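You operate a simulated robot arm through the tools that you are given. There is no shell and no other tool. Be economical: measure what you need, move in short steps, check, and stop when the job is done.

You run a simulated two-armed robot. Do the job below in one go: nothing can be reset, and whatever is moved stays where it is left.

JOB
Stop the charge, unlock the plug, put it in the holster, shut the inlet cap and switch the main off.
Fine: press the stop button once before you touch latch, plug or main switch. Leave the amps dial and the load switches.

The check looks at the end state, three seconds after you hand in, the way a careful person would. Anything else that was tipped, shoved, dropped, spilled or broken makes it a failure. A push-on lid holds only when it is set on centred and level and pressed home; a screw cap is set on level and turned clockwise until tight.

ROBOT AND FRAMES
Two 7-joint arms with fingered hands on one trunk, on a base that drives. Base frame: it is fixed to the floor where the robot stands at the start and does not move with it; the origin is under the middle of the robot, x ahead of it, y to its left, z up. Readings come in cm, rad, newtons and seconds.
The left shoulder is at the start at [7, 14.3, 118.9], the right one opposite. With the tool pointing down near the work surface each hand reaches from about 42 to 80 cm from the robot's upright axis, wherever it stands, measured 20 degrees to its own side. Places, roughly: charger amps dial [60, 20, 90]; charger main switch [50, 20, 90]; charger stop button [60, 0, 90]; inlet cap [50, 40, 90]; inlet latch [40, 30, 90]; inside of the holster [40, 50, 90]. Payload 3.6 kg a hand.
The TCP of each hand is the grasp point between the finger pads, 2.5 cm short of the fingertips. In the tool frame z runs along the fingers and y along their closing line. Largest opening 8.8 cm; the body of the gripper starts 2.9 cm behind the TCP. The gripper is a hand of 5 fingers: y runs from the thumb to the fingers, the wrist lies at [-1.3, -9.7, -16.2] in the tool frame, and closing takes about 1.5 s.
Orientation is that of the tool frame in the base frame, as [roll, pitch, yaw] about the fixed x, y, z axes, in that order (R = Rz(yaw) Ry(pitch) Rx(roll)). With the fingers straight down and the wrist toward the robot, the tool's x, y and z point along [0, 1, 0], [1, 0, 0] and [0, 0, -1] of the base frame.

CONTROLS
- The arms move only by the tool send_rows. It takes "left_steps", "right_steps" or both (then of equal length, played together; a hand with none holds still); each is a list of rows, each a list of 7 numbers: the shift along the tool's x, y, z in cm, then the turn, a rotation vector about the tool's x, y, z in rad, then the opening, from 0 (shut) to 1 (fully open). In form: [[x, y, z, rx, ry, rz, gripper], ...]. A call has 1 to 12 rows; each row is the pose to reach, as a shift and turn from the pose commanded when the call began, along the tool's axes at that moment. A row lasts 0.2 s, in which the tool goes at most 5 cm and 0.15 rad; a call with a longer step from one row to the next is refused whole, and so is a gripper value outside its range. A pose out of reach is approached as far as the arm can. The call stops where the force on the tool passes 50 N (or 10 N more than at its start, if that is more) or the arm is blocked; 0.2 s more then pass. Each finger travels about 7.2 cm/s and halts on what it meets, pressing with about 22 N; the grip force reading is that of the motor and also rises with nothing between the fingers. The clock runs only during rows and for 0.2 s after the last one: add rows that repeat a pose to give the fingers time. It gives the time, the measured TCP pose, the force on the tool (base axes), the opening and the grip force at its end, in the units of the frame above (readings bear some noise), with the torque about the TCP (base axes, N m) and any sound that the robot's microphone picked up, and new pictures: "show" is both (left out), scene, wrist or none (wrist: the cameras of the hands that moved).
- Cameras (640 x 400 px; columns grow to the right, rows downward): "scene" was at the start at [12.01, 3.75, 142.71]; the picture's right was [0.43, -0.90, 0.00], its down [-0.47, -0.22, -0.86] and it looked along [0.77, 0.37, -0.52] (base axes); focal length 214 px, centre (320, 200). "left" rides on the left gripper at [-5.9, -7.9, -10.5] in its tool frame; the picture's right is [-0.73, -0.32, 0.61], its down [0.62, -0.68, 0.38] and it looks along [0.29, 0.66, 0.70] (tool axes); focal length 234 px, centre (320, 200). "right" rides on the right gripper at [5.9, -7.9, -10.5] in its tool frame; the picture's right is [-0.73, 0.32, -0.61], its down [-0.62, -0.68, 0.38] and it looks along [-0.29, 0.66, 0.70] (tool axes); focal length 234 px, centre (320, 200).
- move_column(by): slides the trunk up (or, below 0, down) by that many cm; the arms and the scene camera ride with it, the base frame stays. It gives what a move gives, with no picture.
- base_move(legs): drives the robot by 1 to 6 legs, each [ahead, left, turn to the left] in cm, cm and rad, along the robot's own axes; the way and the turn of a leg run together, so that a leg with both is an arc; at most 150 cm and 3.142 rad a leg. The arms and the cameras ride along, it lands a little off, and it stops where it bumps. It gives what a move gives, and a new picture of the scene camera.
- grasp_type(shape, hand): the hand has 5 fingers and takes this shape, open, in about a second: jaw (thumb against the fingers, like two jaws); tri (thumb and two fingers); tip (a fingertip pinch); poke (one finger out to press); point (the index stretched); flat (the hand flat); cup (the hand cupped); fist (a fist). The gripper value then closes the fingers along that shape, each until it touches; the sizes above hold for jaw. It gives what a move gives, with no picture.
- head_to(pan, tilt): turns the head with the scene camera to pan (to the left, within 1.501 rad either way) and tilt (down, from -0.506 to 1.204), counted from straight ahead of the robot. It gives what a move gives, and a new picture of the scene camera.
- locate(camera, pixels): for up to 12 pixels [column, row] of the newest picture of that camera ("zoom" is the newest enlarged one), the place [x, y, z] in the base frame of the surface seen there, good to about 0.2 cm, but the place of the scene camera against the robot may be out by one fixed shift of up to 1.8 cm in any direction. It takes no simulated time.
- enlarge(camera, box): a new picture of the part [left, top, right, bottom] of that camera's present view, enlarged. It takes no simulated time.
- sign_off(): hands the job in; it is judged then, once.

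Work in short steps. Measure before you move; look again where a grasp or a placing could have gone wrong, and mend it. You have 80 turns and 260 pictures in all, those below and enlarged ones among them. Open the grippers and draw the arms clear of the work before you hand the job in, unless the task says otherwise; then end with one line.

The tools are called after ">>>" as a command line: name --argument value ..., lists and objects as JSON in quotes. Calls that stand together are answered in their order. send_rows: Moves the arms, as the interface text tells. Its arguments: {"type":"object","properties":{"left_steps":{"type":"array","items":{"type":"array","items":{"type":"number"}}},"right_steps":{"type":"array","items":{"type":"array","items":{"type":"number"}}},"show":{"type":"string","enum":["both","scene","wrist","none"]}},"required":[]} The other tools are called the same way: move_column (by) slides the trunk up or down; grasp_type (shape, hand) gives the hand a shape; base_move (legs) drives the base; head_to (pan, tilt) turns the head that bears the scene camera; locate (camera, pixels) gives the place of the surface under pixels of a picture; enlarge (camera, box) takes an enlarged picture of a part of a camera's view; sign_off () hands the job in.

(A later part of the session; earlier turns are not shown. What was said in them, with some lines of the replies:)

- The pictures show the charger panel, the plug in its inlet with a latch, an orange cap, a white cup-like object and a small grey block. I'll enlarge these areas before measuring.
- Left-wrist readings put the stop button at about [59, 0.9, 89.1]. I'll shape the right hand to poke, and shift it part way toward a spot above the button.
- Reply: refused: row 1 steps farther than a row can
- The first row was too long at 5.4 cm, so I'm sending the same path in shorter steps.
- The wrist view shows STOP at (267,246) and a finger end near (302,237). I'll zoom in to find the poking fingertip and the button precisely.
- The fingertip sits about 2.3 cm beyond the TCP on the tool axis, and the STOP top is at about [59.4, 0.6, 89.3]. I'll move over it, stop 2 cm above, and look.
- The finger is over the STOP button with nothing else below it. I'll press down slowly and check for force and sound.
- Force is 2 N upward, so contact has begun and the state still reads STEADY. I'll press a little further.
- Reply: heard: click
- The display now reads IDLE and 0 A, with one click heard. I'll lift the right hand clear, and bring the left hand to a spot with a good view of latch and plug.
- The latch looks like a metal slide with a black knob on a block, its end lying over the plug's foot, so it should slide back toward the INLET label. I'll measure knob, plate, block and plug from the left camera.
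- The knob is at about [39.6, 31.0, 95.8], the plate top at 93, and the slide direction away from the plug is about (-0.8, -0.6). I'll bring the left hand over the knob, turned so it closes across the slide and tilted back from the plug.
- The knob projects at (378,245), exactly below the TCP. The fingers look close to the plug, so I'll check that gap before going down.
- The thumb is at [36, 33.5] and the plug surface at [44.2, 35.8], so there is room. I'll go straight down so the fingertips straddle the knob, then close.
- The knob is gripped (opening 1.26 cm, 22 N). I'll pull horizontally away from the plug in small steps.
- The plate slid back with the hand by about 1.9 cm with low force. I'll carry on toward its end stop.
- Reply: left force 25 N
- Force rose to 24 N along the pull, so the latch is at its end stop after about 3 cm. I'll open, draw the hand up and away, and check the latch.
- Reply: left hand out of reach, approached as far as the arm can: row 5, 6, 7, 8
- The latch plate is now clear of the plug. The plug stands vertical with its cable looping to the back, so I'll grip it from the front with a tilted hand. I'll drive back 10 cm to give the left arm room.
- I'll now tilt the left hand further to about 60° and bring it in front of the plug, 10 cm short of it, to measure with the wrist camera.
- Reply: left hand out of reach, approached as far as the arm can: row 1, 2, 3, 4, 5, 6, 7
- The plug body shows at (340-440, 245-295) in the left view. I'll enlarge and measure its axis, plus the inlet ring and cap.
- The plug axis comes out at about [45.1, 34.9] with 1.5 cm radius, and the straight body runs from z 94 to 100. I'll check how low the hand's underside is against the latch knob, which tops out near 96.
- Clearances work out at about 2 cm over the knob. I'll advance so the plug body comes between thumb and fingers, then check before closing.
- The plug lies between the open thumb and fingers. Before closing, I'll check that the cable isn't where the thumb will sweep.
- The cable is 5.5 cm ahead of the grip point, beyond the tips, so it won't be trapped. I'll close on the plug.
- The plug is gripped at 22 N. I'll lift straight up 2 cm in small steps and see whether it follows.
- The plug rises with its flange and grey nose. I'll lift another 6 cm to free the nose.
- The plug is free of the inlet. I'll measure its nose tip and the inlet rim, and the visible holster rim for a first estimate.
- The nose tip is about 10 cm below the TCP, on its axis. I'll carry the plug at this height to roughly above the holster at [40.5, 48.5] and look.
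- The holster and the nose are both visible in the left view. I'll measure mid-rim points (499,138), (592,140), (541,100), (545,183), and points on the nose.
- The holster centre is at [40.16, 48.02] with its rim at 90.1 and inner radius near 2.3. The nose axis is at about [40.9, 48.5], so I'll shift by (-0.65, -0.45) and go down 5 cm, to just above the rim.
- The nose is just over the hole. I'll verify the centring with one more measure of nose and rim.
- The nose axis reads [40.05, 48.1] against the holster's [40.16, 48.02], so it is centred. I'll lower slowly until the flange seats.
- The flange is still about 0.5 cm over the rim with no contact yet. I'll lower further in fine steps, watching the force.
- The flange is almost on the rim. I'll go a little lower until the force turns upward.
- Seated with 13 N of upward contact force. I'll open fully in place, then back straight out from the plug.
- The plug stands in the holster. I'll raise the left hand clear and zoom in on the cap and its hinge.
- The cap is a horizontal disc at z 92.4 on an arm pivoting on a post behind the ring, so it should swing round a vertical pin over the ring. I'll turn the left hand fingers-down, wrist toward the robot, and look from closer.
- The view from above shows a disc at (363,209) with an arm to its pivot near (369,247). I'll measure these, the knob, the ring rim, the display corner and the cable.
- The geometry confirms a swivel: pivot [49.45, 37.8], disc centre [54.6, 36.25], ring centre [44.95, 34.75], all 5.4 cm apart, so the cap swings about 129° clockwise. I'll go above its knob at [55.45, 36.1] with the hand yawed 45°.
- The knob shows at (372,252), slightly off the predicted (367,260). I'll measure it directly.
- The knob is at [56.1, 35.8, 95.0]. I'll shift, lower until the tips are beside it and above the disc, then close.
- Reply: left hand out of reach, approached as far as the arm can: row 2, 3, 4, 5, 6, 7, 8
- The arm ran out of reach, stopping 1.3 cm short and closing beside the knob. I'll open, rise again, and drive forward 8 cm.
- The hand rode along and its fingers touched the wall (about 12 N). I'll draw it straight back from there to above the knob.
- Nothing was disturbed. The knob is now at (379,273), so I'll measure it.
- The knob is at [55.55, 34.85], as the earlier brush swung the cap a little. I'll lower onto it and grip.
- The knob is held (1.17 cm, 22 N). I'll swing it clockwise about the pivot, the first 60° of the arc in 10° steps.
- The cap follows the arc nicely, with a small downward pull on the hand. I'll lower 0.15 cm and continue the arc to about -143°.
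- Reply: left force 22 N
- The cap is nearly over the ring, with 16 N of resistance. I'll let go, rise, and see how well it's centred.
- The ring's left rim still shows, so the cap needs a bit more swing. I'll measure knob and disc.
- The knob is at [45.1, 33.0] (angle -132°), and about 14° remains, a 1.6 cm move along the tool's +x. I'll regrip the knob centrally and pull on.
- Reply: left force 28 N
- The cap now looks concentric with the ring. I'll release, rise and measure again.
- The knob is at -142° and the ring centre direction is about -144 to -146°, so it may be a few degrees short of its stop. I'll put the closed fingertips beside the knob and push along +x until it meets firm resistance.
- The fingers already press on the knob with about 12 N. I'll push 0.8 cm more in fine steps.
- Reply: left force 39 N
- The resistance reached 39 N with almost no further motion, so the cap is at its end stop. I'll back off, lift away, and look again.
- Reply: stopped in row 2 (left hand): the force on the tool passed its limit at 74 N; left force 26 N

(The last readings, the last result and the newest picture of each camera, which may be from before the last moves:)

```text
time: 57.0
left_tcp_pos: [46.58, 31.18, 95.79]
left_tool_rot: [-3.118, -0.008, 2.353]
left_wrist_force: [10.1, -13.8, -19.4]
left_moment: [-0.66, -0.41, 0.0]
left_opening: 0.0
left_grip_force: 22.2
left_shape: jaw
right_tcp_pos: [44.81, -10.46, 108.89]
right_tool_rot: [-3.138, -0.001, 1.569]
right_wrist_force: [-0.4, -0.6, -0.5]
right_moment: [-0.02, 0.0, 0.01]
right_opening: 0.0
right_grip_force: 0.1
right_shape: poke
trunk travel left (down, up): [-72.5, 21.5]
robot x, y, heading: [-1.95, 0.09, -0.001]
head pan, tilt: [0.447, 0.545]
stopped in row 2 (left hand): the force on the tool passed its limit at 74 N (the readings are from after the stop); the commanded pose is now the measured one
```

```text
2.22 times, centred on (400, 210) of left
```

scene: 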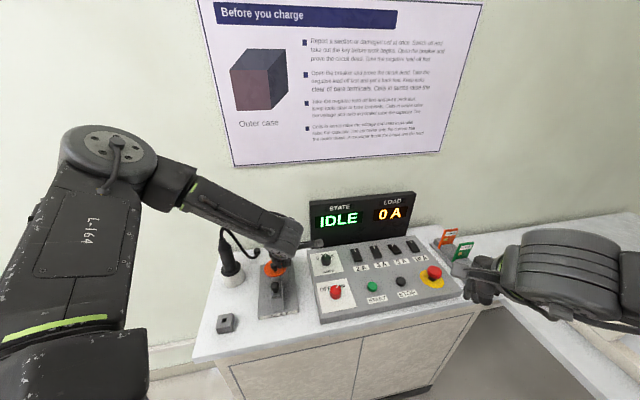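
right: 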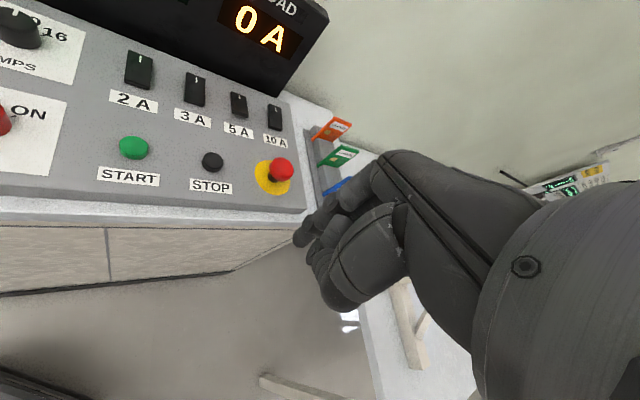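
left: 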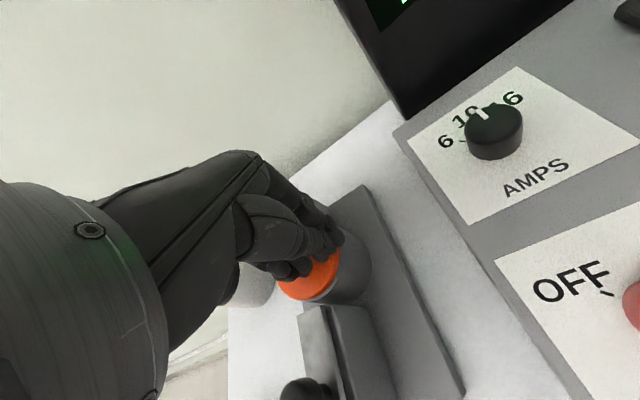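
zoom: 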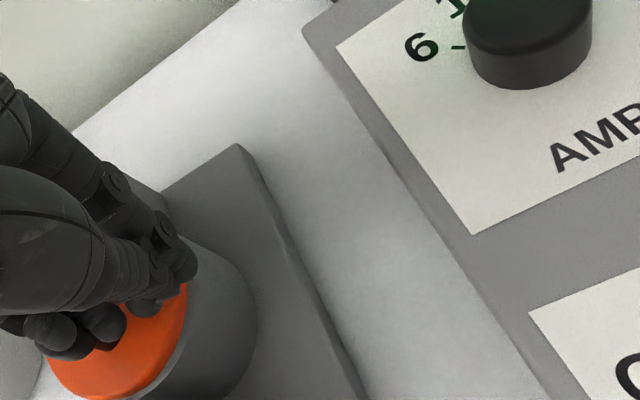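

The lift was stopped: the knob's head is caught by the curled fingers. I'll ease down a little and open the hand in place to free it.

>>> send_rows --left_steps '[[0, 0, 0.2, 0, 0, 0, 0], [0, 0, 0.2, 0, 0, 0, 0.2], [0, 0, 0.2, 0, 0, 0, 0.5], [0, 0, 0.2, 0, 0, 0, 0.5], [0, 0, 0.2, 0, 0, 0, 0.5]]'

>>> enlarge --camera "left" --box '[230, 160, 430, 340]'

>>> enlarge --camera "scene" --box '[240, 230, 320, 300]'

```text
time: 58.2
left_tcp_pos: [46.39, 31.34, 95.81]
left_tool_rot: [-3.123, -0.006, 2.358]
left_wrist_force: [0.7, -0.1, 0.3]
left_moment: [0.02, 0.05, 0.04]
left_opening: 4.35
left_grip_force: 0.1
left_shape: jaw
right_tcp_pos: [44.55, -10.38, 109.09]
right_tool_rot: [3.141, -0.001, 1.571]
right_wrist_force: [-1.2, -0.4, -0.3]
right_moment: [0.02, -0.02, -0.02]
right_opening: 0.0
right_grip_force: 0.0
right_shape: poke
trunk travel left (down, up): [-72.5, 21.5]
robot x, y, heading: [-2.01, -0.04, -0.001]
head pan, tilt: [0.447, 0.545]
```

scene: 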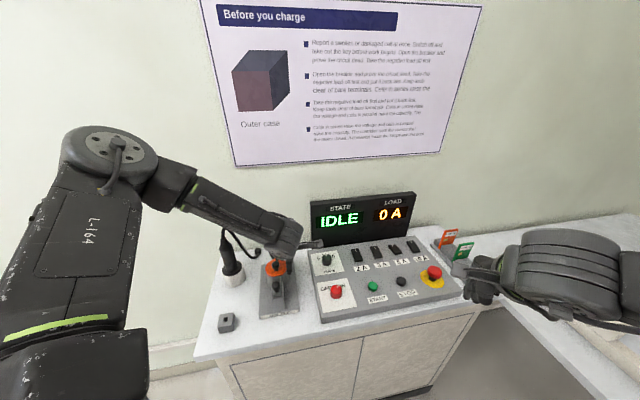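
left: 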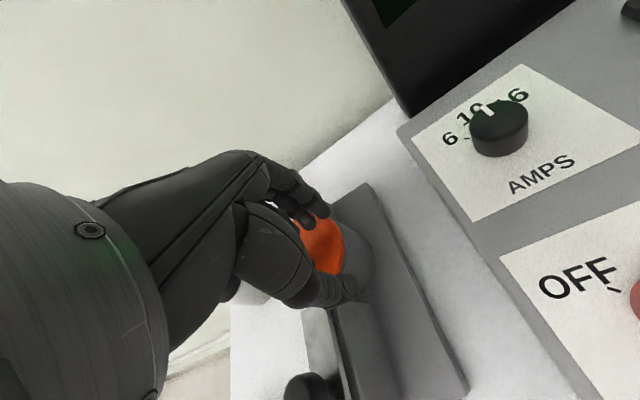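

```text
2.22 times, centred on (330, 250) of left
```

zoom: 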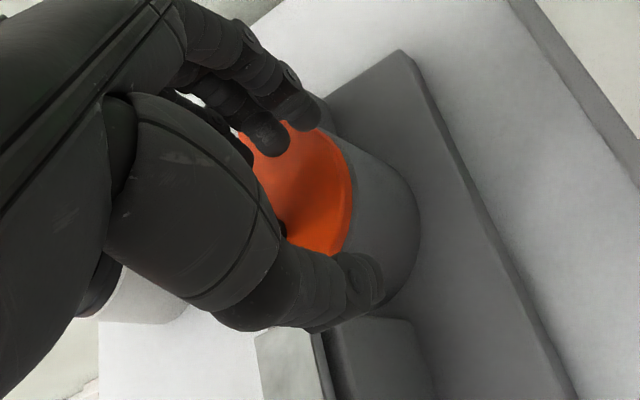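

```text
5.71 times, centred on (280, 265) of scene
```

zoom: 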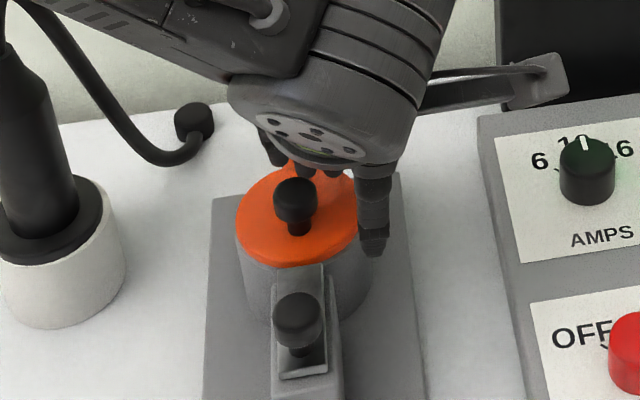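

The hand is free with zero force and the cap still sits on the ring. I'll rise straight up gently, then draw back.

>>> send_rows --left_steps '[[0, 0, -0.6, 0, 0, 0, 0.6], [0, 0, -1.5, 0, 0, 0, 0.6], [0, 0, -3.5, 0, 0, 0, 0.6], [0, 0, -7, 0, 0, 0, 0.6], [0, 0, -11, 0, 0, 0, 0.5], [1, -3, -13, 0, 0, 0, 0.5], [1, -3, -13, 0, 0, 0, 0.5]]'

>>> enlarge --camera "scene" --box '[240, 230, 320, 300]'

>>> enlarge --camera "left" --box '[320, 120, 480, 270]'

```text
time: 59.8
left_tcp_pos: [43.76, 30.0, 108.84]
left_tool_rot: [-3.121, -0.008, 2.356]
left_wrist_force: [0.4, 0.5, 0.2]
left_moment: [0.0, 0.01, 0.0]
left_opening: 4.43
left_grip_force: 0.1
left_shape: jaw
right_tcp_pos: [44.44, -10.36, 108.99]
right_tool_rot: [3.139, -0.001, 1.57]
right_wrist_force: [0.5, 0.3, 0.6]
right_moment: [0.0, 0.03, -0.01]
right_opening: 0.03
right_grip_force: 0.0
right_shape: poke
trunk travel left (down, up): [-72.5, 21.5]
robot x, y, heading: [-2.48, -0.07, 0.001]
head pan, tilt: [0.447, 0.545]
```

scene: 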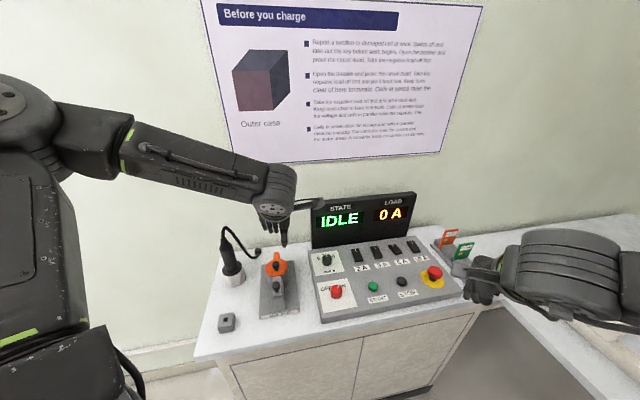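
left: 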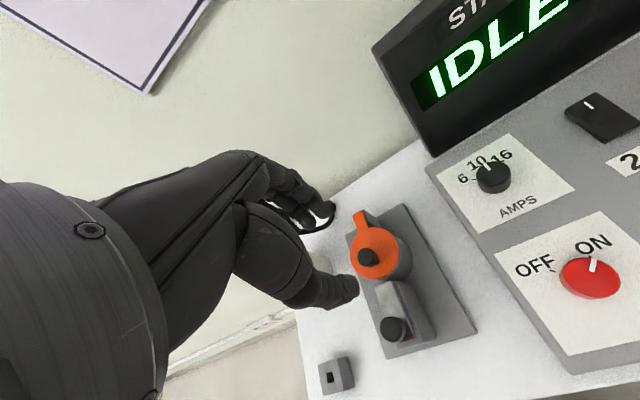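

```text
5.71 times, centred on (280, 265) of scene
```

zoom: 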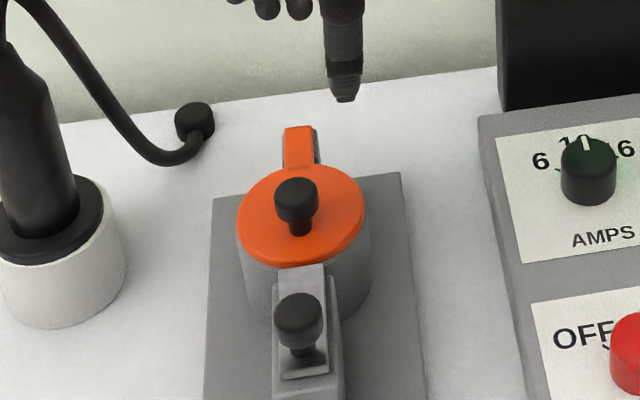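

```text
2.67 times, centred on (400, 195) of left
```

zoom: 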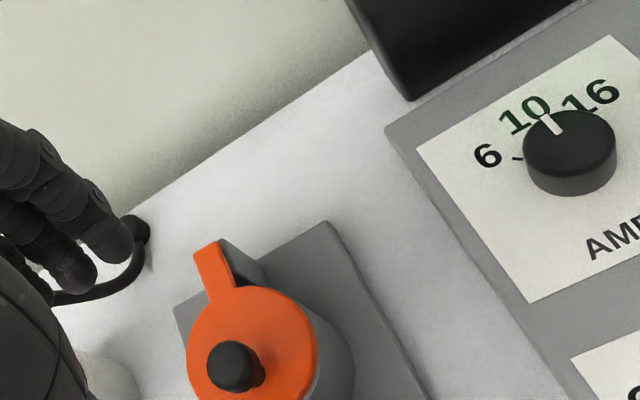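

The cap looks closed, its arm in line with the post and latch. I'll verify the numbers and measure the main switch.

>>> locate --camera "left" --pixels '[[367, 257], [372, 264], [362, 214], [351, 260], [398, 255], [375, 229], [591, 278], [591, 262], [594, 270], [565, 275], [618, 280], [590, 292]]'

>>> enlarge --camera "scene" --box '[300, 265, 380, 325]'

>>> enlarge --camera "left" --box '[480, 200, 640, 350]'

```text
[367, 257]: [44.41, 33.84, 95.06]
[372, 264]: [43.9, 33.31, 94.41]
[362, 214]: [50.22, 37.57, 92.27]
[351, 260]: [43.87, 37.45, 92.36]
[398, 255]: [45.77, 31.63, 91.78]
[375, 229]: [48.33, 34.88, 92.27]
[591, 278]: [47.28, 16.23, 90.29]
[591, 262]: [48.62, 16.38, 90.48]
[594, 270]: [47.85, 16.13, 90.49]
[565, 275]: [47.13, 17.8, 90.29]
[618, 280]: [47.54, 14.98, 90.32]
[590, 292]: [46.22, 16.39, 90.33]
```

```text
6.67 times, centred on (340, 295) of scene
```

zoom: 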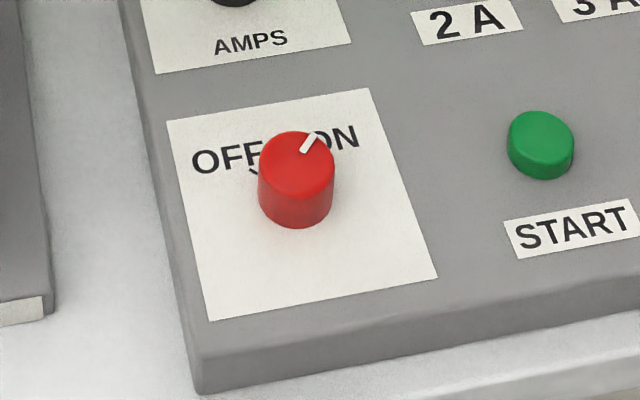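

```text
2.67 times, centred on (560, 275) of left
```

zoom: 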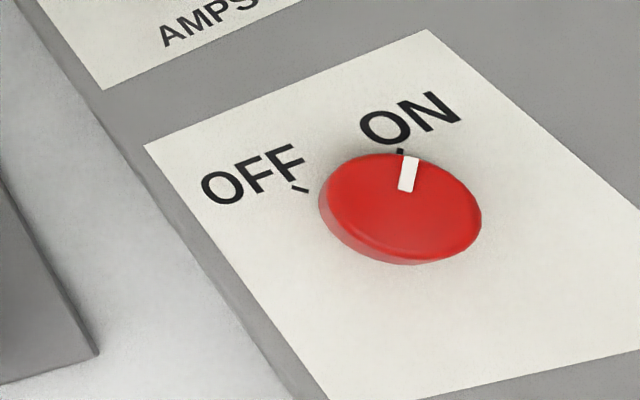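

The cap knob is unchanged at [44.4, 33.85]. The main knob's centre is [47.3, 16.35], top 90.4, radius 1.45, with its pointer at ON. I'll move the left hand out of the way and shape the right hand into a jaw.

>>> send_rows --left_steps '[[2, -0.4, -0.5, 0, 0, 0.1, 0.5], [4, -0.8, -1, 0, 0, 0.2, 0.5], [6, -1.2, -1.5, 0, 0, 0.3, 0.5], [8, -1.6, -2, 0, 0, 0.4, 0.5], [10, -2, -2.5, 0, 0, 0.5, 0.5], [12, -2.4, -3, 0, 0, 0.6, 0.5], [14, -2.8, -3, 0, 0, 0.7, 0.5], [16, -3.2, -3, 0, 0, 0.785, 0.5], [17.5, -3.5, -3, 0, 0, 0.785, 0.5]]' --show "scene"

>>> grasp_type --hand "right" --shape "jaw"

>>> enlarge --camera "scene" --box '[200, 200, 360, 330]'

```text
time: 61.8
left_tcp_pos: [28.97, 40.02, 111.99]
left_tool_rot: [-3.126, 0.01, 1.571]
left_wrist_force: [-0.9, 0.2, 0.0]
left_moment: [-0.02, -0.01, 0.03]
left_opening: 4.45
left_grip_force: 0.0
left_shape: jaw
right_tcp_pos: [44.32, -10.46, 109.19]
right_tool_rot: [3.141, 0.0, 1.572]
right_wrist_force: [0.2, -0.6, 0.3]
right_moment: [-0.03, 0.03, -0.01]
right_opening: 0.0
right_grip_force: 0.0
right_shape: poke
trunk travel left (down, up): [-72.5, 21.5]
robot x, y, heading: [-1.99, 0.29, 0.003]
head pan, tilt: [0.447, 0.545]
```

scene: 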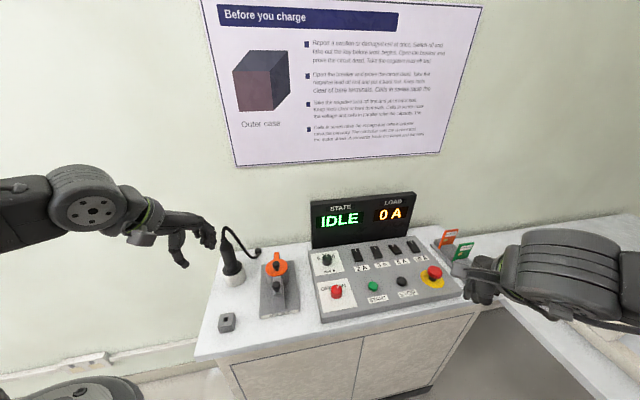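

```text
time: 62.7
left_tcp_pos: [29.03, 39.85, 112.04]
left_tool_rot: [-3.123, 0.01, 1.572]
left_wrist_force: [0.4, 0.2, 0.1]
left_moment: [0.0, 0.02, -0.01]
left_opening: 4.45
left_grip_force: 0.1
left_shape: jaw
right_tcp_pos: [44.37, -10.4, 109.06]
right_tool_rot: [-3.141, 0.0, 1.571]
right_wrist_force: [-0.8, 0.5, 0.0]
right_moment: [-0.02, -0.02, 0.03]
right_opening: 8.8
right_grip_force: 0.0
right_shape: jaw
trunk travel left (down, up): [-72.5, 21.5]
robot x, y, heading: [-1.89, 0.27, 0.001]
head pan, tilt: [0.447, 0.545]
```

```text
3.08 times, centred on (280, 265) of scene
```

zoom: 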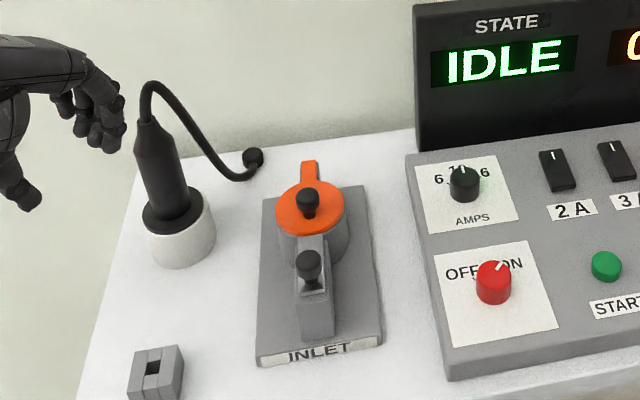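

Next I bring the right hand above the main knob, half open.

>>> send_rows --right_steps '[[3.83, 0.4, 0.5, 0, 0, 0, 0.55], [7.66, 0.8, 1, 0, 0, 0, 0.55], [11.5, 1.2, 2, 0, 0, 0, 0.55], [15.3, 1.6, 4, 0, 0, 0, 0.55], [19.1, 2, 6, 0, 0, 0, 0.55], [23, 2.5, 8.5, 0, 0, 0, 0.55], [26.7, 2.9, 11, 0, 0, 0, 0.55], [26.7, 2.9, 11, 0, 0, 0, 0.55]]'

>>> enlarge --camera "right" --box '[180, 140, 400, 320]'

```text
time: 64.5
left_tcp_pos: [28.91, 39.89, 112.04]
left_tool_rot: [-3.123, 0.008, 1.573]
left_wrist_force: [-0.2, 0.1, 0.0]
left_moment: [0.04, 0.01, -0.01]
left_opening: 4.45
left_grip_force: 0.1
left_shape: jaw
right_tcp_pos: [47.28, 16.36, 97.88]
right_tool_rot: [3.141, 0.0, 1.573]
right_wrist_force: [-0.6, 0.7, 0.9]
right_moment: [0.04, 0.03, -0.01]
right_opening: 4.9
right_grip_force: 0.0
right_shape: jaw
trunk travel left (down, up): [-72.5, 21.5]
robot x, y, heading: [-2.03, -0.27, -0.0]
head pan, tilt: [0.447, 0.545]
```

scene: 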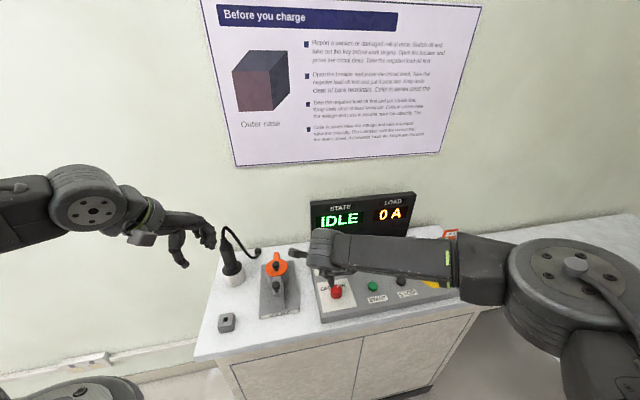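
right: 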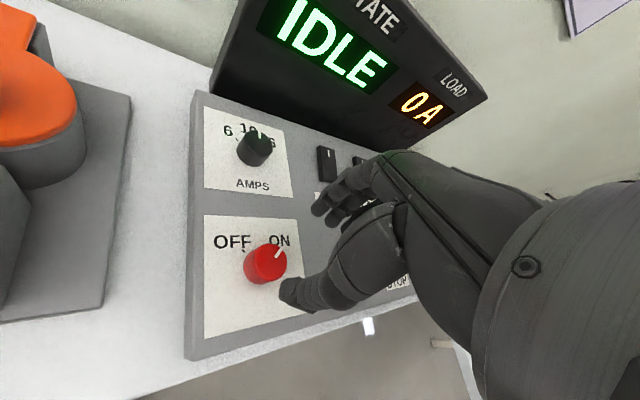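

```text
2.22 times, centred on (290, 230) of right
```

zoom: 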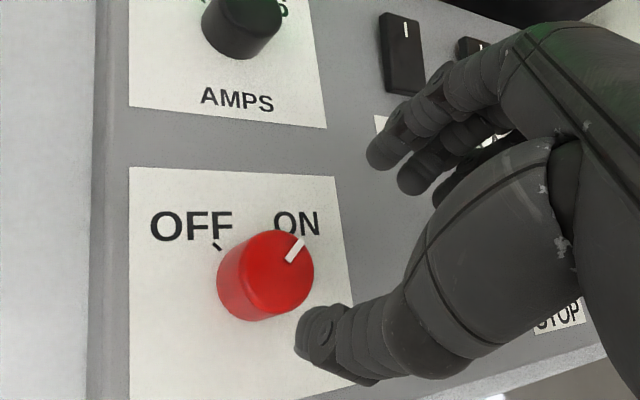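

The knob's top centre appears near (267,262), as predicted (270,261). I'll measure it and the ON/OFF ticks from here.

>>> locate --camera "right" --pixels '[[267, 260], [251, 255], [284, 257], [264, 247], [270, 273], [279, 252], [257, 241], [243, 249], [250, 280], [272, 248]]'

```text
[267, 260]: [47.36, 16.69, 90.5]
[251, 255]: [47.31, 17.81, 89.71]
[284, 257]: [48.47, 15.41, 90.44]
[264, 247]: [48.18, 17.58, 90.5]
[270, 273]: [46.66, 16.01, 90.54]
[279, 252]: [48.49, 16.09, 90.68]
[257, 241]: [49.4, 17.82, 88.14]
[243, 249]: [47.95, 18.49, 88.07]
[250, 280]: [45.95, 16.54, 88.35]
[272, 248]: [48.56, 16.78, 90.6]
```

The knob centre is at about [47.4, 16.45], with OFF about 76-90° counterclockwise of the pointer. I'll lower the fingertips around the knob and close.

>>> send_rows --right_steps '[[0.1, 0.1, 2, 0, 0, 0, 0.55], [0.1, 0.1, 4.5, 0, 0, 0, 0.55], [0.1, 0.1, 6, 0, 0, 0, 0.55], [0.1, 0.1, 6.6, 0, 0, 0, 0.55], [0.1, 0.1, 6.6, 0, 0, 0, 0.3], [0.1, 0.1, 6.6, 0, 0, 0, 0.1], [0.1, 0.1, 6.6, 0, 0, 0, 0.1], [0.1, 0.1, 6.6, 0, 0, 0, 0.1]]' --show "wrist"

>>> enlarge --camera "right" --box '[180, 140, 400, 320]'

```text
time: 66.3
left_tcp_pos: [28.91, 40.0, 112.08]
left_tool_rot: [-3.125, 0.012, 1.573]
left_wrist_force: [0.0, 0.1, 0.0]
left_moment: [0.01, -0.03, -0.02]
left_opening: 4.44
left_grip_force: 0.0
left_shape: jaw
right_tcp_pos: [47.39, 16.48, 91.46]
right_tool_rot: [-3.141, 0.001, 1.572]
right_wrist_force: [-3.1, 0.1, -2.3]
right_moment: [0.0, 0.03, 0.02]
right_opening: 2.47
right_grip_force: 21.7
right_shape: jaw
trunk travel left (down, up): [-72.5, 21.5]
robot x, y, heading: [-2.4, 0.03, 0.002]
head pan, tilt: [0.447, 0.545]
```

right: 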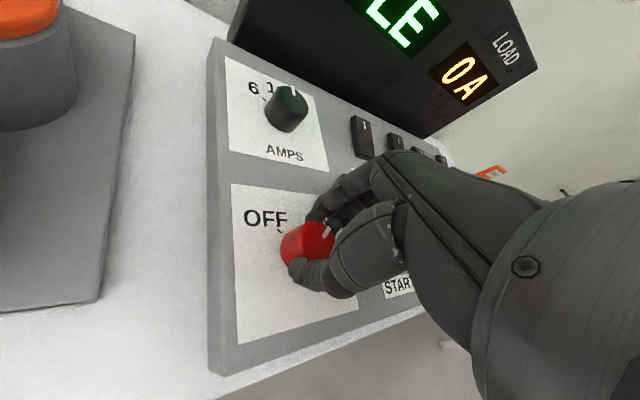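

```text
2.22 times, centred on (290, 230) of right
```

zoom: 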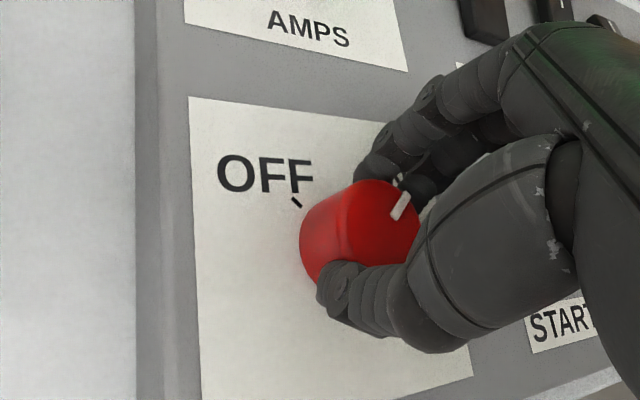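

The knob is gripped (2.47 cm, 22 N). I'll turn it counterclockwise by about 0.8 rad first and check.

>>> send_rows --right_steps '[[0, 0, 0, 0, 0, -0.13, 0.05], [0, 0, 0, 0, 0, -0.26, 0.05], [0, 0, 0, 0, 0, -0.39, 0.05], [0, 0, 0, 0, 0, -0.52, 0.05], [0, 0, 0, 0, 0, -0.65, 0.05], [0, 0, 0, 0, 0, -0.78, 0.05]]'

>>> enlarge --camera "right" --box '[180, 140, 400, 320]'

```text
time: 67.7
left_tcp_pos: [28.9, 39.77, 112.12]
left_tool_rot: [-3.124, 0.008, 1.574]
left_wrist_force: [0.1, 0.3, 0.1]
left_moment: [0.0, -0.01, 0.01]
left_opening: 4.41
left_grip_force: 0.1
left_shape: jaw
right_tcp_pos: [47.3, 16.42, 91.67]
right_tool_rot: [3.141, 0.0, 2.353]
right_wrist_force: [-7.0, -5.4, -5.5]
right_moment: [-0.15, 0.14, -0.04]
right_opening: 2.38
right_grip_force: 22.0
right_shape: jaw
trunk travel left (down, up): [-72.5, 21.5]
robot x, y, heading: [-1.97, -0.21, 0.0]
head pan, tilt: [0.447, 0.545]
```

scene: 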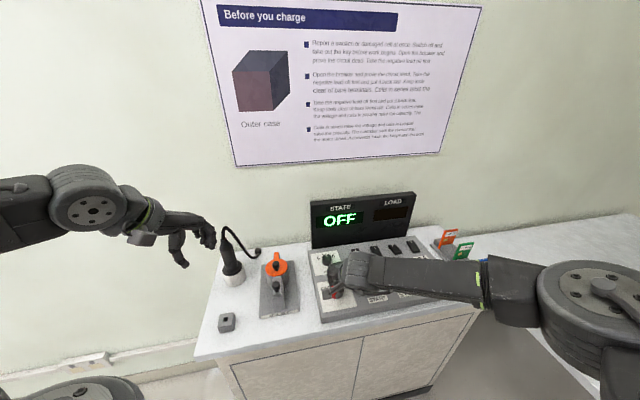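
right: 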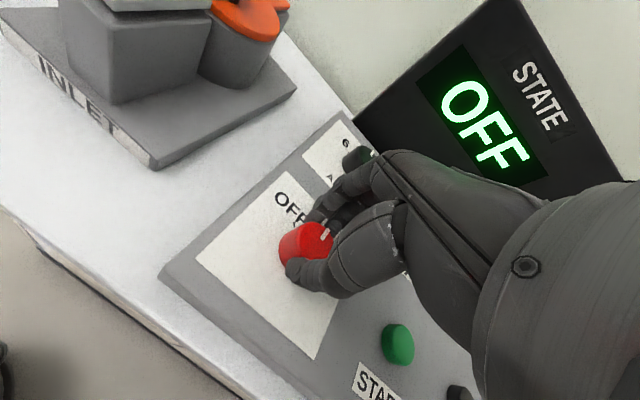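

```text
2.22 times, centred on (290, 230) of right
```

zoom: 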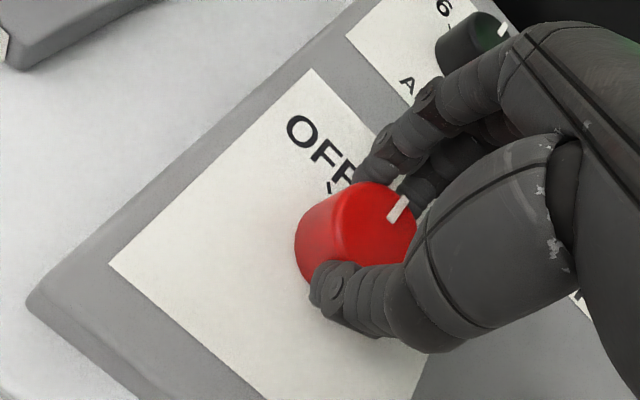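

The display now shows OFF. I'll complete the turn to the OFF mark, 0.65 rad more in small steps.

>>> send_rows --right_steps '[[0, 0, 0.1, 0, 0, -0.13, 0.05], [0, 0, 0.1, 0, 0, -0.26, 0.05], [0, 0, 0.1, 0, 0, -0.39, 0.05], [0, 0, 0.1, 0, 0, -0.52, 0.05], [0, 0, 0.1, 0, 0, -0.62, 0.05]]'

>>> enlarge --camera "right" --box '[180, 140, 400, 320]'

```text
time: 68.9
left_tcp_pos: [28.83, 39.75, 112.13]
left_tool_rot: [-3.125, 0.009, 1.572]
left_wrist_force: [-0.2, -0.5, 1.0]
left_moment: [0.0, 0.02, -0.04]
left_opening: 4.45
left_grip_force: 0.1
left_shape: jaw
right_tcp_pos: [47.41, 16.33, 91.41]
right_tool_rot: [3.14, 0.0, 2.806]
right_wrist_force: [-4.2, -7.6, 2.5]
right_moment: [-0.21, 0.11, -0.03]
right_opening: 2.4
right_grip_force: 22.5
right_shape: jaw
right hand out of reach, approached as far as the arm can: row 4, 5
trunk travel left (down, up): [-72.5, 21.5]
robot x, y, heading: [-1.79, -0.2, -0.0]
head pan, tilt: [0.447, 0.545]
```

scene: 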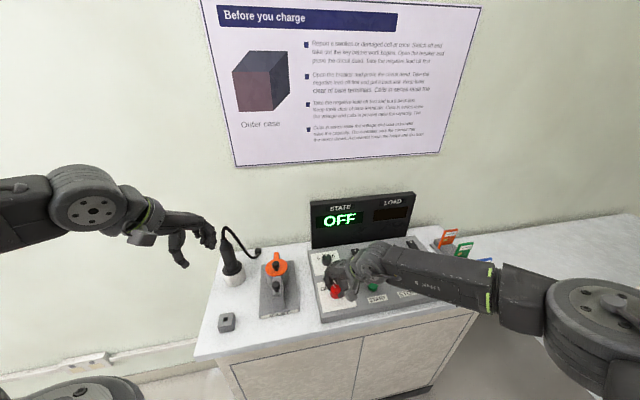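
right: 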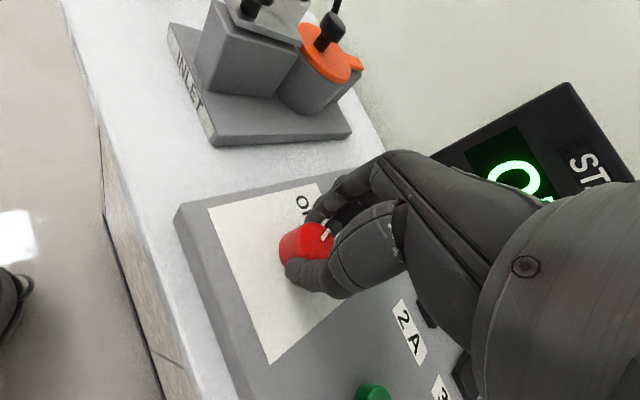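

```text
2.22 times, centred on (290, 230) of right
```

zoom: 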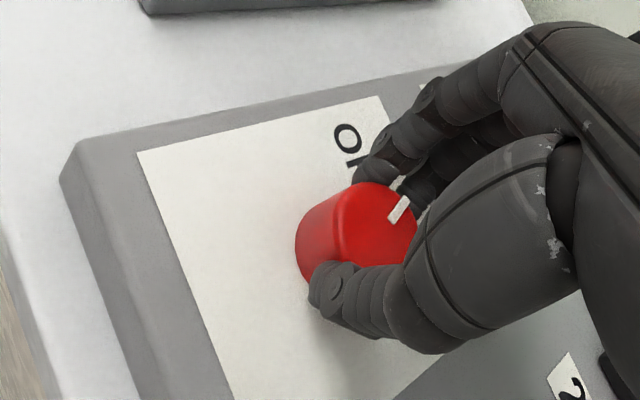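

The hand has turned 71° and hit an arm limit. I'll open, rise, and see where the pointer stands.

>>> send_rows --right_steps '[[0, 0, 0, 0, 0, 0, 0.3], [0, 0, 0, 0, 0, 0, 0.55], [0, 0, 0, 0, 0, 0, 0.55], [0, 0, -2, 0, 0, 0, 0.55], [0, 0, -5, 0, 0, 0, 0.55], [0, 0, -8, 0, 0, 0.1, 0.55], [0, 0, -8, 0, 0, 0.24, 0.55], [0, 0, -8, 0, 0, 0.38, 0.55], [0, 0, -8, 0, 0, 0.52, 0.55], [0, 0, -8, 0, 0, 0.66, 0.55], [0, 0, -8, 0, 0, 0.8, 0.55], [0, 0, -8, 0, 0, 0.8, 0.55]]'

>>> enlarge --camera "right" --box '[180, 140, 400, 320]'

>>> enlarge --camera "scene" --box '[300, 230, 420, 325]'

```text
time: 71.5
left_tcp_pos: [29.02, 39.9, 112.06]
left_tool_rot: [-3.121, 0.009, 1.572]
left_wrist_force: [-0.6, -0.8, 0.2]
left_moment: [0.03, 0.01, -0.01]
left_opening: 4.43
left_grip_force: 0.1
left_shape: jaw
right_tcp_pos: [47.35, 16.53, 99.5]
right_tool_rot: [3.139, -0.001, 2.004]
right_wrist_force: [-0.1, -0.1, 0.7]
right_moment: [-0.01, -0.01, 0.0]
right_opening: 4.77
right_grip_force: 0.1
right_shape: jaw
trunk travel left (down, up): [-72.5, 21.5]
robot x, y, heading: [-1.63, -0.07, 0.003]
head pan, tilt: [0.447, 0.545]
```

scene: 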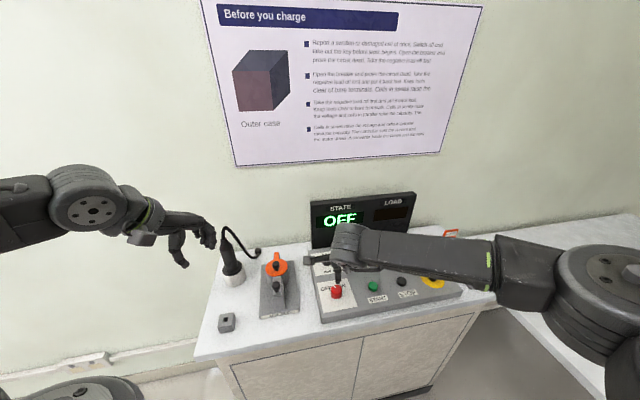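
right: 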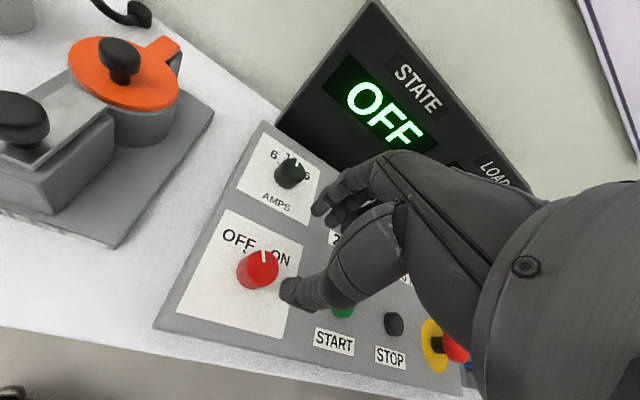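

```text
2.22 times, centred on (290, 230) of right
```

zoom: 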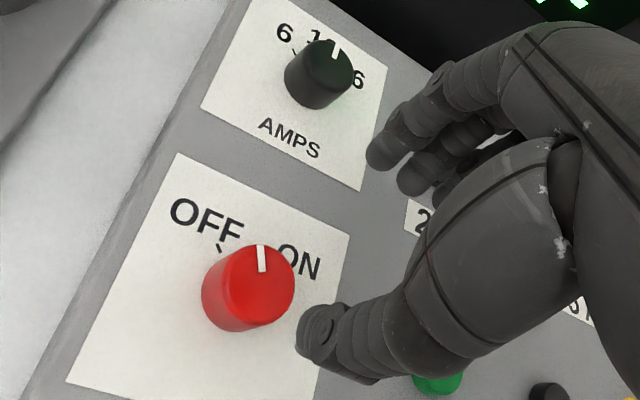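

```text
4.21 times, centred on (360, 278) of scene
```

zoom: 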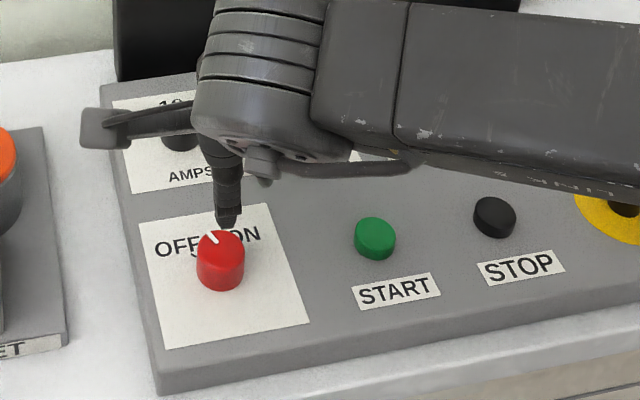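

The pointer is only about half way, as the grip slipped in part. I'll measure it against the OFF tick.

>>> locate --camera "right" --pixels '[[264, 258], [265, 252], [263, 261], [263, 268], [244, 250], [246, 255], [277, 270], [248, 265], [262, 280]]'

>>> enlarge --camera "right" --box '[220, 130, 320, 300]'

```text
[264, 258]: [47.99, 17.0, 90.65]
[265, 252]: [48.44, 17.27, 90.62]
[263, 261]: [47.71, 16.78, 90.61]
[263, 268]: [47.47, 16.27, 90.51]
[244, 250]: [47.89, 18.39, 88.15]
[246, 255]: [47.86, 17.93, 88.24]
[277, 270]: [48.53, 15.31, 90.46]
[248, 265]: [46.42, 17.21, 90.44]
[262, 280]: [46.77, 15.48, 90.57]
```

```text
2.35 times, centred on (270, 215) of right
```

zoom: 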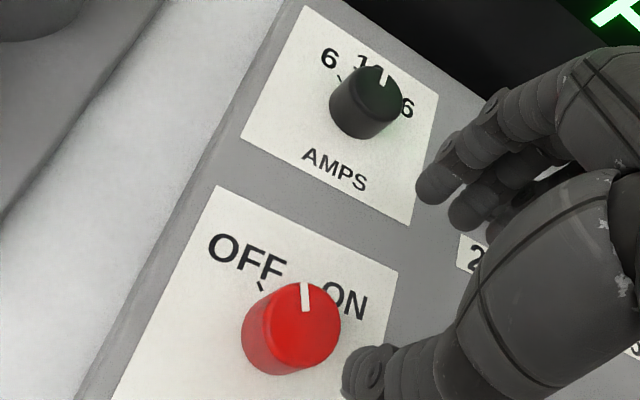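

The pointer is at 34° and OFF at about 76°, so 42° remains. I'll turn the hand back, regrip the knob a touch lower, and turn again.

>>> send_rows --right_steps '[[0, 0, 1, 0, 0, 0.14, 0.55], [0, 0, 3, 0, 0, 0.28, 0.55], [0, 0, 5.5, 0, 0, 0.42, 0.55], [0, 0, 7.5, 0, 0, 0.44, 0.55], [0, 0, 8.3, 0, 0, 0.44, 0.55], [0, 0, 8.3, 0, 0, 0.44, 0.3], [0, 0, 8.3, 0, 0, 0.44, 0.1], [0, 0, 8.3, 0, 0, 0.44, 0], [0, 0, 8.3, 0, 0, 0.44, 0], [0, 0, 8.3, 0, 0, 0.44, 0]]' --show "none"

>>> send_rows --right_steps '[[0, 0, 0, 0, 0, -0.12, 0], [0, 0, 0, 0, 0, -0.24, 0], [0, 0, 0, 0, 0, -0.36, 0], [0, 0, 0, 0, 0, -0.48, 0], [0, 0, 0, 0, 0, -0.6, 0], [0, 0, 0, 0, 0, -0.72, 0], [0, 0, 0, 0, 0, -0.84, 0], [0, 0, 0, 0, 0, -0.96, 0], [0, 0, 0, 0, 0, -1.08, 0]]' --show "wrist"

>>> enlarge --camera "right" --box '[180, 140, 400, 320]'

```text
time: 73.7
left_tcp_pos: [28.91, 39.85, 111.95]
left_tool_rot: [-3.123, 0.01, 1.573]
left_wrist_force: [0.3, 0.2, -0.1]
left_moment: [-0.01, -0.02, 0.02]
left_opening: 4.43
left_grip_force: 0.1
left_shape: jaw
right_tcp_pos: [47.42, 16.52, 91.15]
right_tool_rot: [-3.141, 0.001, 1.565]
right_wrist_force: [-4.5, 0.5, -2.2]
right_moment: [-0.02, 0.03, 0.03]
right_opening: 2.46
right_grip_force: 22.2
right_shape: jaw
trunk travel left (down, up): [-72.5, 21.5]
robot x, y, heading: [-1.77, 0.24, 0.002]
head pan, tilt: [0.447, 0.545]
```

```text
time: 75.7
left_tcp_pos: [28.94, 39.94, 112.03]
left_tool_rot: [-3.125, 0.007, 1.572]
left_wrist_force: [0.1, -0.3, 1.3]
left_moment: [-0.02, 0.01, 0.0]
left_opening: 4.41
left_grip_force: 0.1
left_shape: jaw
right_tcp_pos: [47.49, 16.39, 91.02]
right_tool_rot: [3.139, 0.001, 2.647]
right_wrist_force: [-2.0, -2.8, -3.2]
right_moment: [-0.03, 0.0, -0.16]
right_opening: 2.3
right_grip_force: 22.0
right_shape: jaw
trunk travel left (down, up): [-72.5, 21.5]
robot x, y, heading: [-2.08, -0.21, -0.0]
head pan, tilt: [0.447, 0.545]
```

right: 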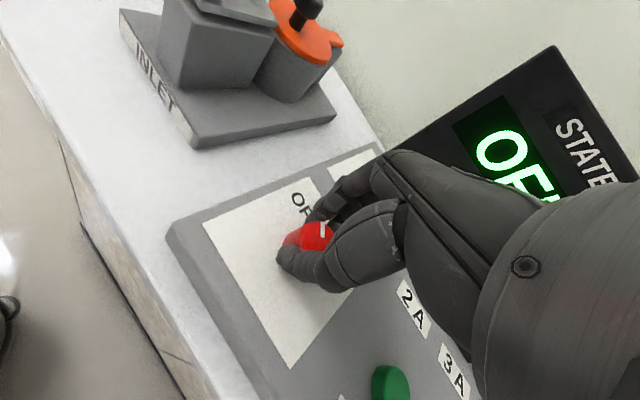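

```text
2.22 times, centred on (290, 230) of right
```

zoom: 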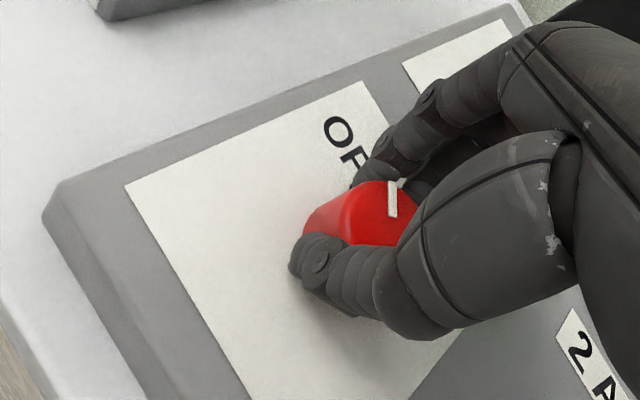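

A turning moment of -0.16 N m suggests the knob reached its stop. I'll release, rise, swing the hand back and check the pointer.

>>> send_rows --right_steps '[[0, 0, 0, 0, 0, 0, 0.3], [0, 0, 0, 0, 0, 0, 0.6], [0, 0, 0, 0, 0, 0, 0.6], [0, 0, -2, 0, 0, 0, 0.6], [0, 0, -5, 0, 0, 0, 0.6], [0, 0, -8, 0, 0, 0.14, 0.6], [0, 0, -10, 0, 0, 0.28, 0.6], [0, 0, -11, 0, 0, 0.42, 0.6], [0, 0, -11, 0, 0, 0.56, 0.6], [0, 0, -11, 0, 0, 0.7, 0.6], [0, 0, -11, 0, 0, 0.84, 0.6], [0, 0, -11, 0, 0, 0.98, 0.6]]'

>>> enlarge --camera "right" --box '[180, 140, 340, 290]'

```text
time: 78.3
left_tcp_pos: [28.95, 39.93, 112.0]
left_tool_rot: [-3.125, 0.011, 1.573]
left_wrist_force: [0.8, 0.0, 0.3]
left_moment: [-0.01, 0.03, 0.0]
left_opening: 4.42
left_grip_force: 0.0
left_shape: jaw
right_tcp_pos: [47.47, 16.44, 102.16]
right_tool_rot: [3.141, 0.0, 1.663]
right_wrist_force: [0.7, 0.1, 0.2]
right_moment: [-0.02, -0.01, 0.01]
right_opening: 5.29
right_grip_force: 0.1
right_shape: jaw
trunk travel left (down, up): [-72.5, 21.5]
robot x, y, heading: [-1.98, 0.24, -0.003]
head pan, tilt: [0.447, 0.545]
```

scene: 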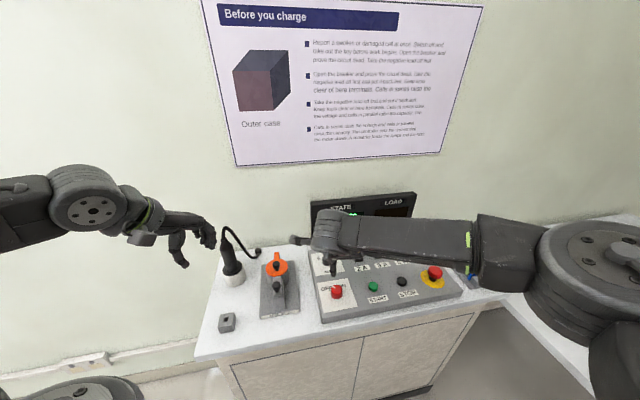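
right: 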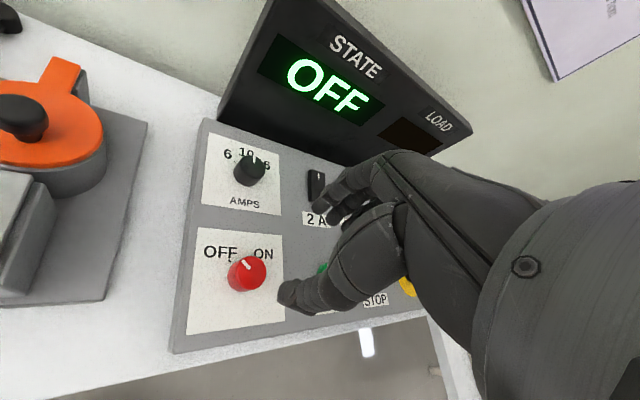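

```text
2.67 times, centred on (260, 215) of right
```

zoom: 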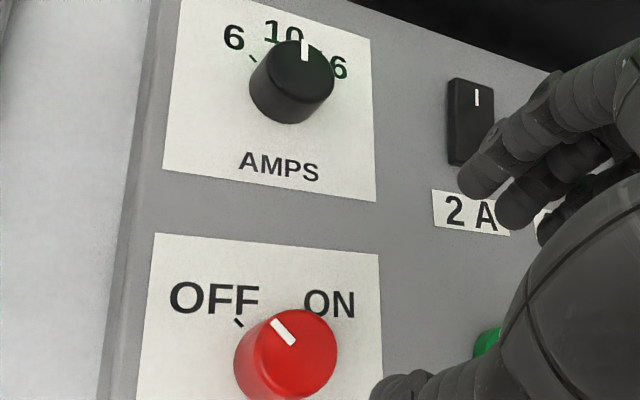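

The pointer now points toward OFF. I'll check its angle against the tick.

>>> locate --camera "right" --pixels '[[243, 260], [249, 268], [246, 264], [248, 273], [229, 261], [230, 262]]'

>>> enlarge --camera "right" --box '[210, 230, 290, 300]'

```text
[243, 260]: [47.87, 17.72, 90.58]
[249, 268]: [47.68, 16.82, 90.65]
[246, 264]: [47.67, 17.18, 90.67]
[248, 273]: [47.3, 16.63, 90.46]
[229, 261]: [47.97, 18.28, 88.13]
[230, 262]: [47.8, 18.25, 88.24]
```

```text
5.71 times, centred on (250, 265) of right
```

zoom: 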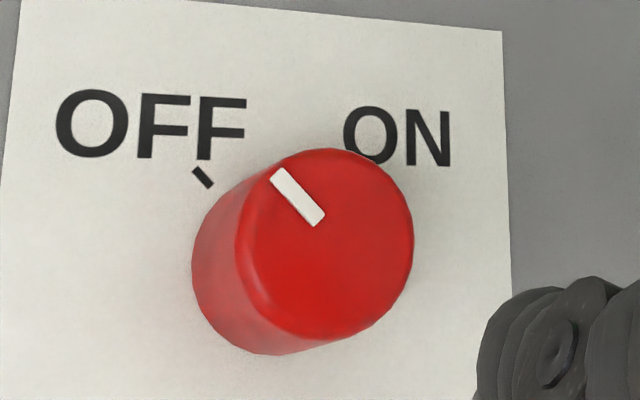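

The pointer is now parallel to the OFF tick. I'll draw both arms back, open both hands and do a final look.

>>> send_rows --right_steps '[[-2, -0.5, -2, 0, 0, 0, 0.7], [-6, -1, -4, 0, 0, 0, 0.8], [-10, -1.5, -6, 0, 0, 0, 0.9], [-14, -2, -8, 0, 0, 0, 1], [-18, -2.5, -8, 0, 0, 0, 1], [-22, -3, -8, 0, 0, 0, 1], [-26, -3, -8, 0, 0, 0, 1]]' --left_steps '[[0, -0.5, -1, 0, 0, 0, 0.6], [0, -1, -2, 0, 0, 0, 0.7], [0, -1.5, -3, 0, 0, 0, 0.8], [0, -2, -4, 0, 0, 0, 0.9], [0, -2, -5, 0, 0, 0, 1], [0, -2, -6, 0, 0, 0, 1], [0, -2, -6, 0, 0, 0, 1]]'

>>> enlarge --camera "scene" --box '[190, 200, 350, 340]'

>>> enlarge --camera "scene" --box '[300, 190, 500, 330]'

```text
time: 79.9
left_tcp_pos: [27.03, 39.71, 118.18]
left_tool_rot: [-3.124, 0.007, 1.573]
left_wrist_force: [0.6, 0.6, 0.8]
left_moment: [0.02, 0.0, 0.03]
left_opening: 8.79
left_grip_force: 0.0
left_shape: jaw
right_tcp_pos: [46.84, -10.1, 110.28]
right_tool_rot: [3.14, -0.002, 1.668]
right_wrist_force: [-0.1, -0.7, 0.4]
right_moment: [0.01, -0.02, -0.01]
right_opening: 8.76
right_grip_force: 0.1
right_shape: jaw
trunk travel left (down, up): [-72.5, 21.5]
robot x, y, heading: [-1.88, -0.03, 0.001]
head pan, tilt: [0.447, 0.545]
```

scene: 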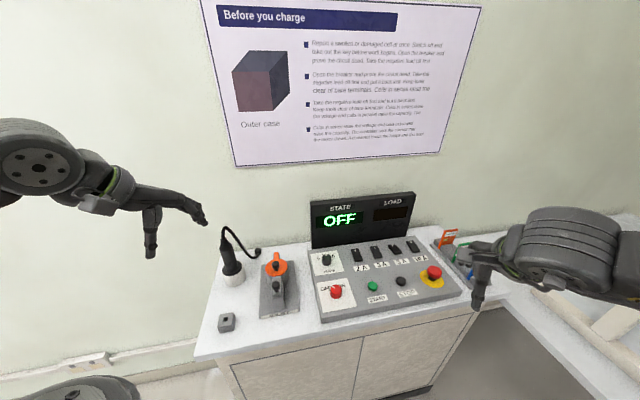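
right: 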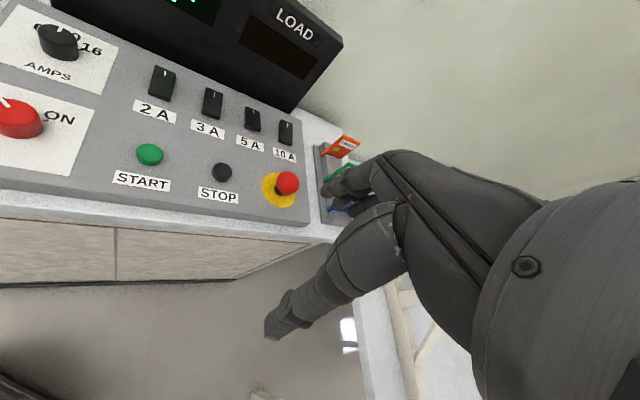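
left: 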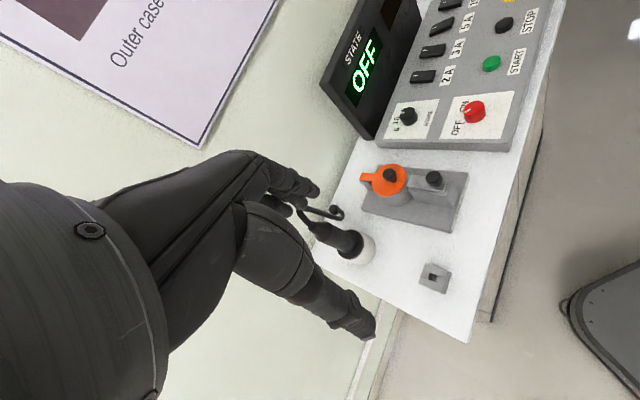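

```text
2.86 times, centred on (270, 270) of scene
```

zoom: 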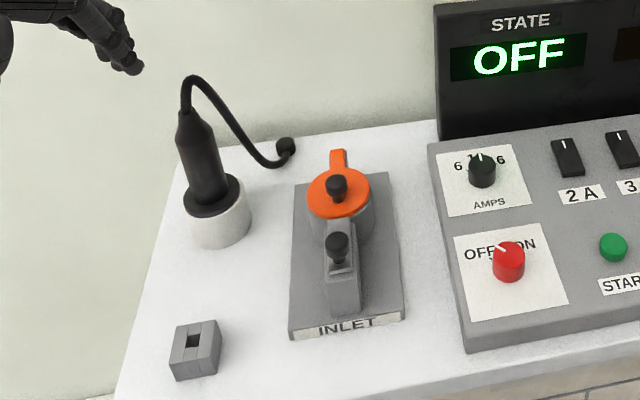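

```text
2.86 times, centred on (400, 260) of scene
```

zoom: 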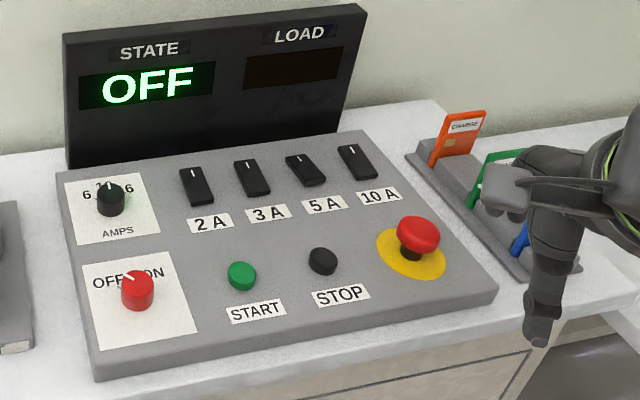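

Everything matches the job: display OFF, plug upright in the holster, cap over the inlet, main at OFF, and dial and load switches as at the start. Both hands are open and clear, so I'm handing in.

>>> sign_off

```text
The job is handed in.
```

The job is handed in: I pressed stop once before anything else, unlocked the plug and put it in the holster, swung the inlet cap shut to its stop, and turned the main switch to OFF; the amps dial and load switches still look as they did at the start, though the left fingers lightly touched the wall once while I drove forward.
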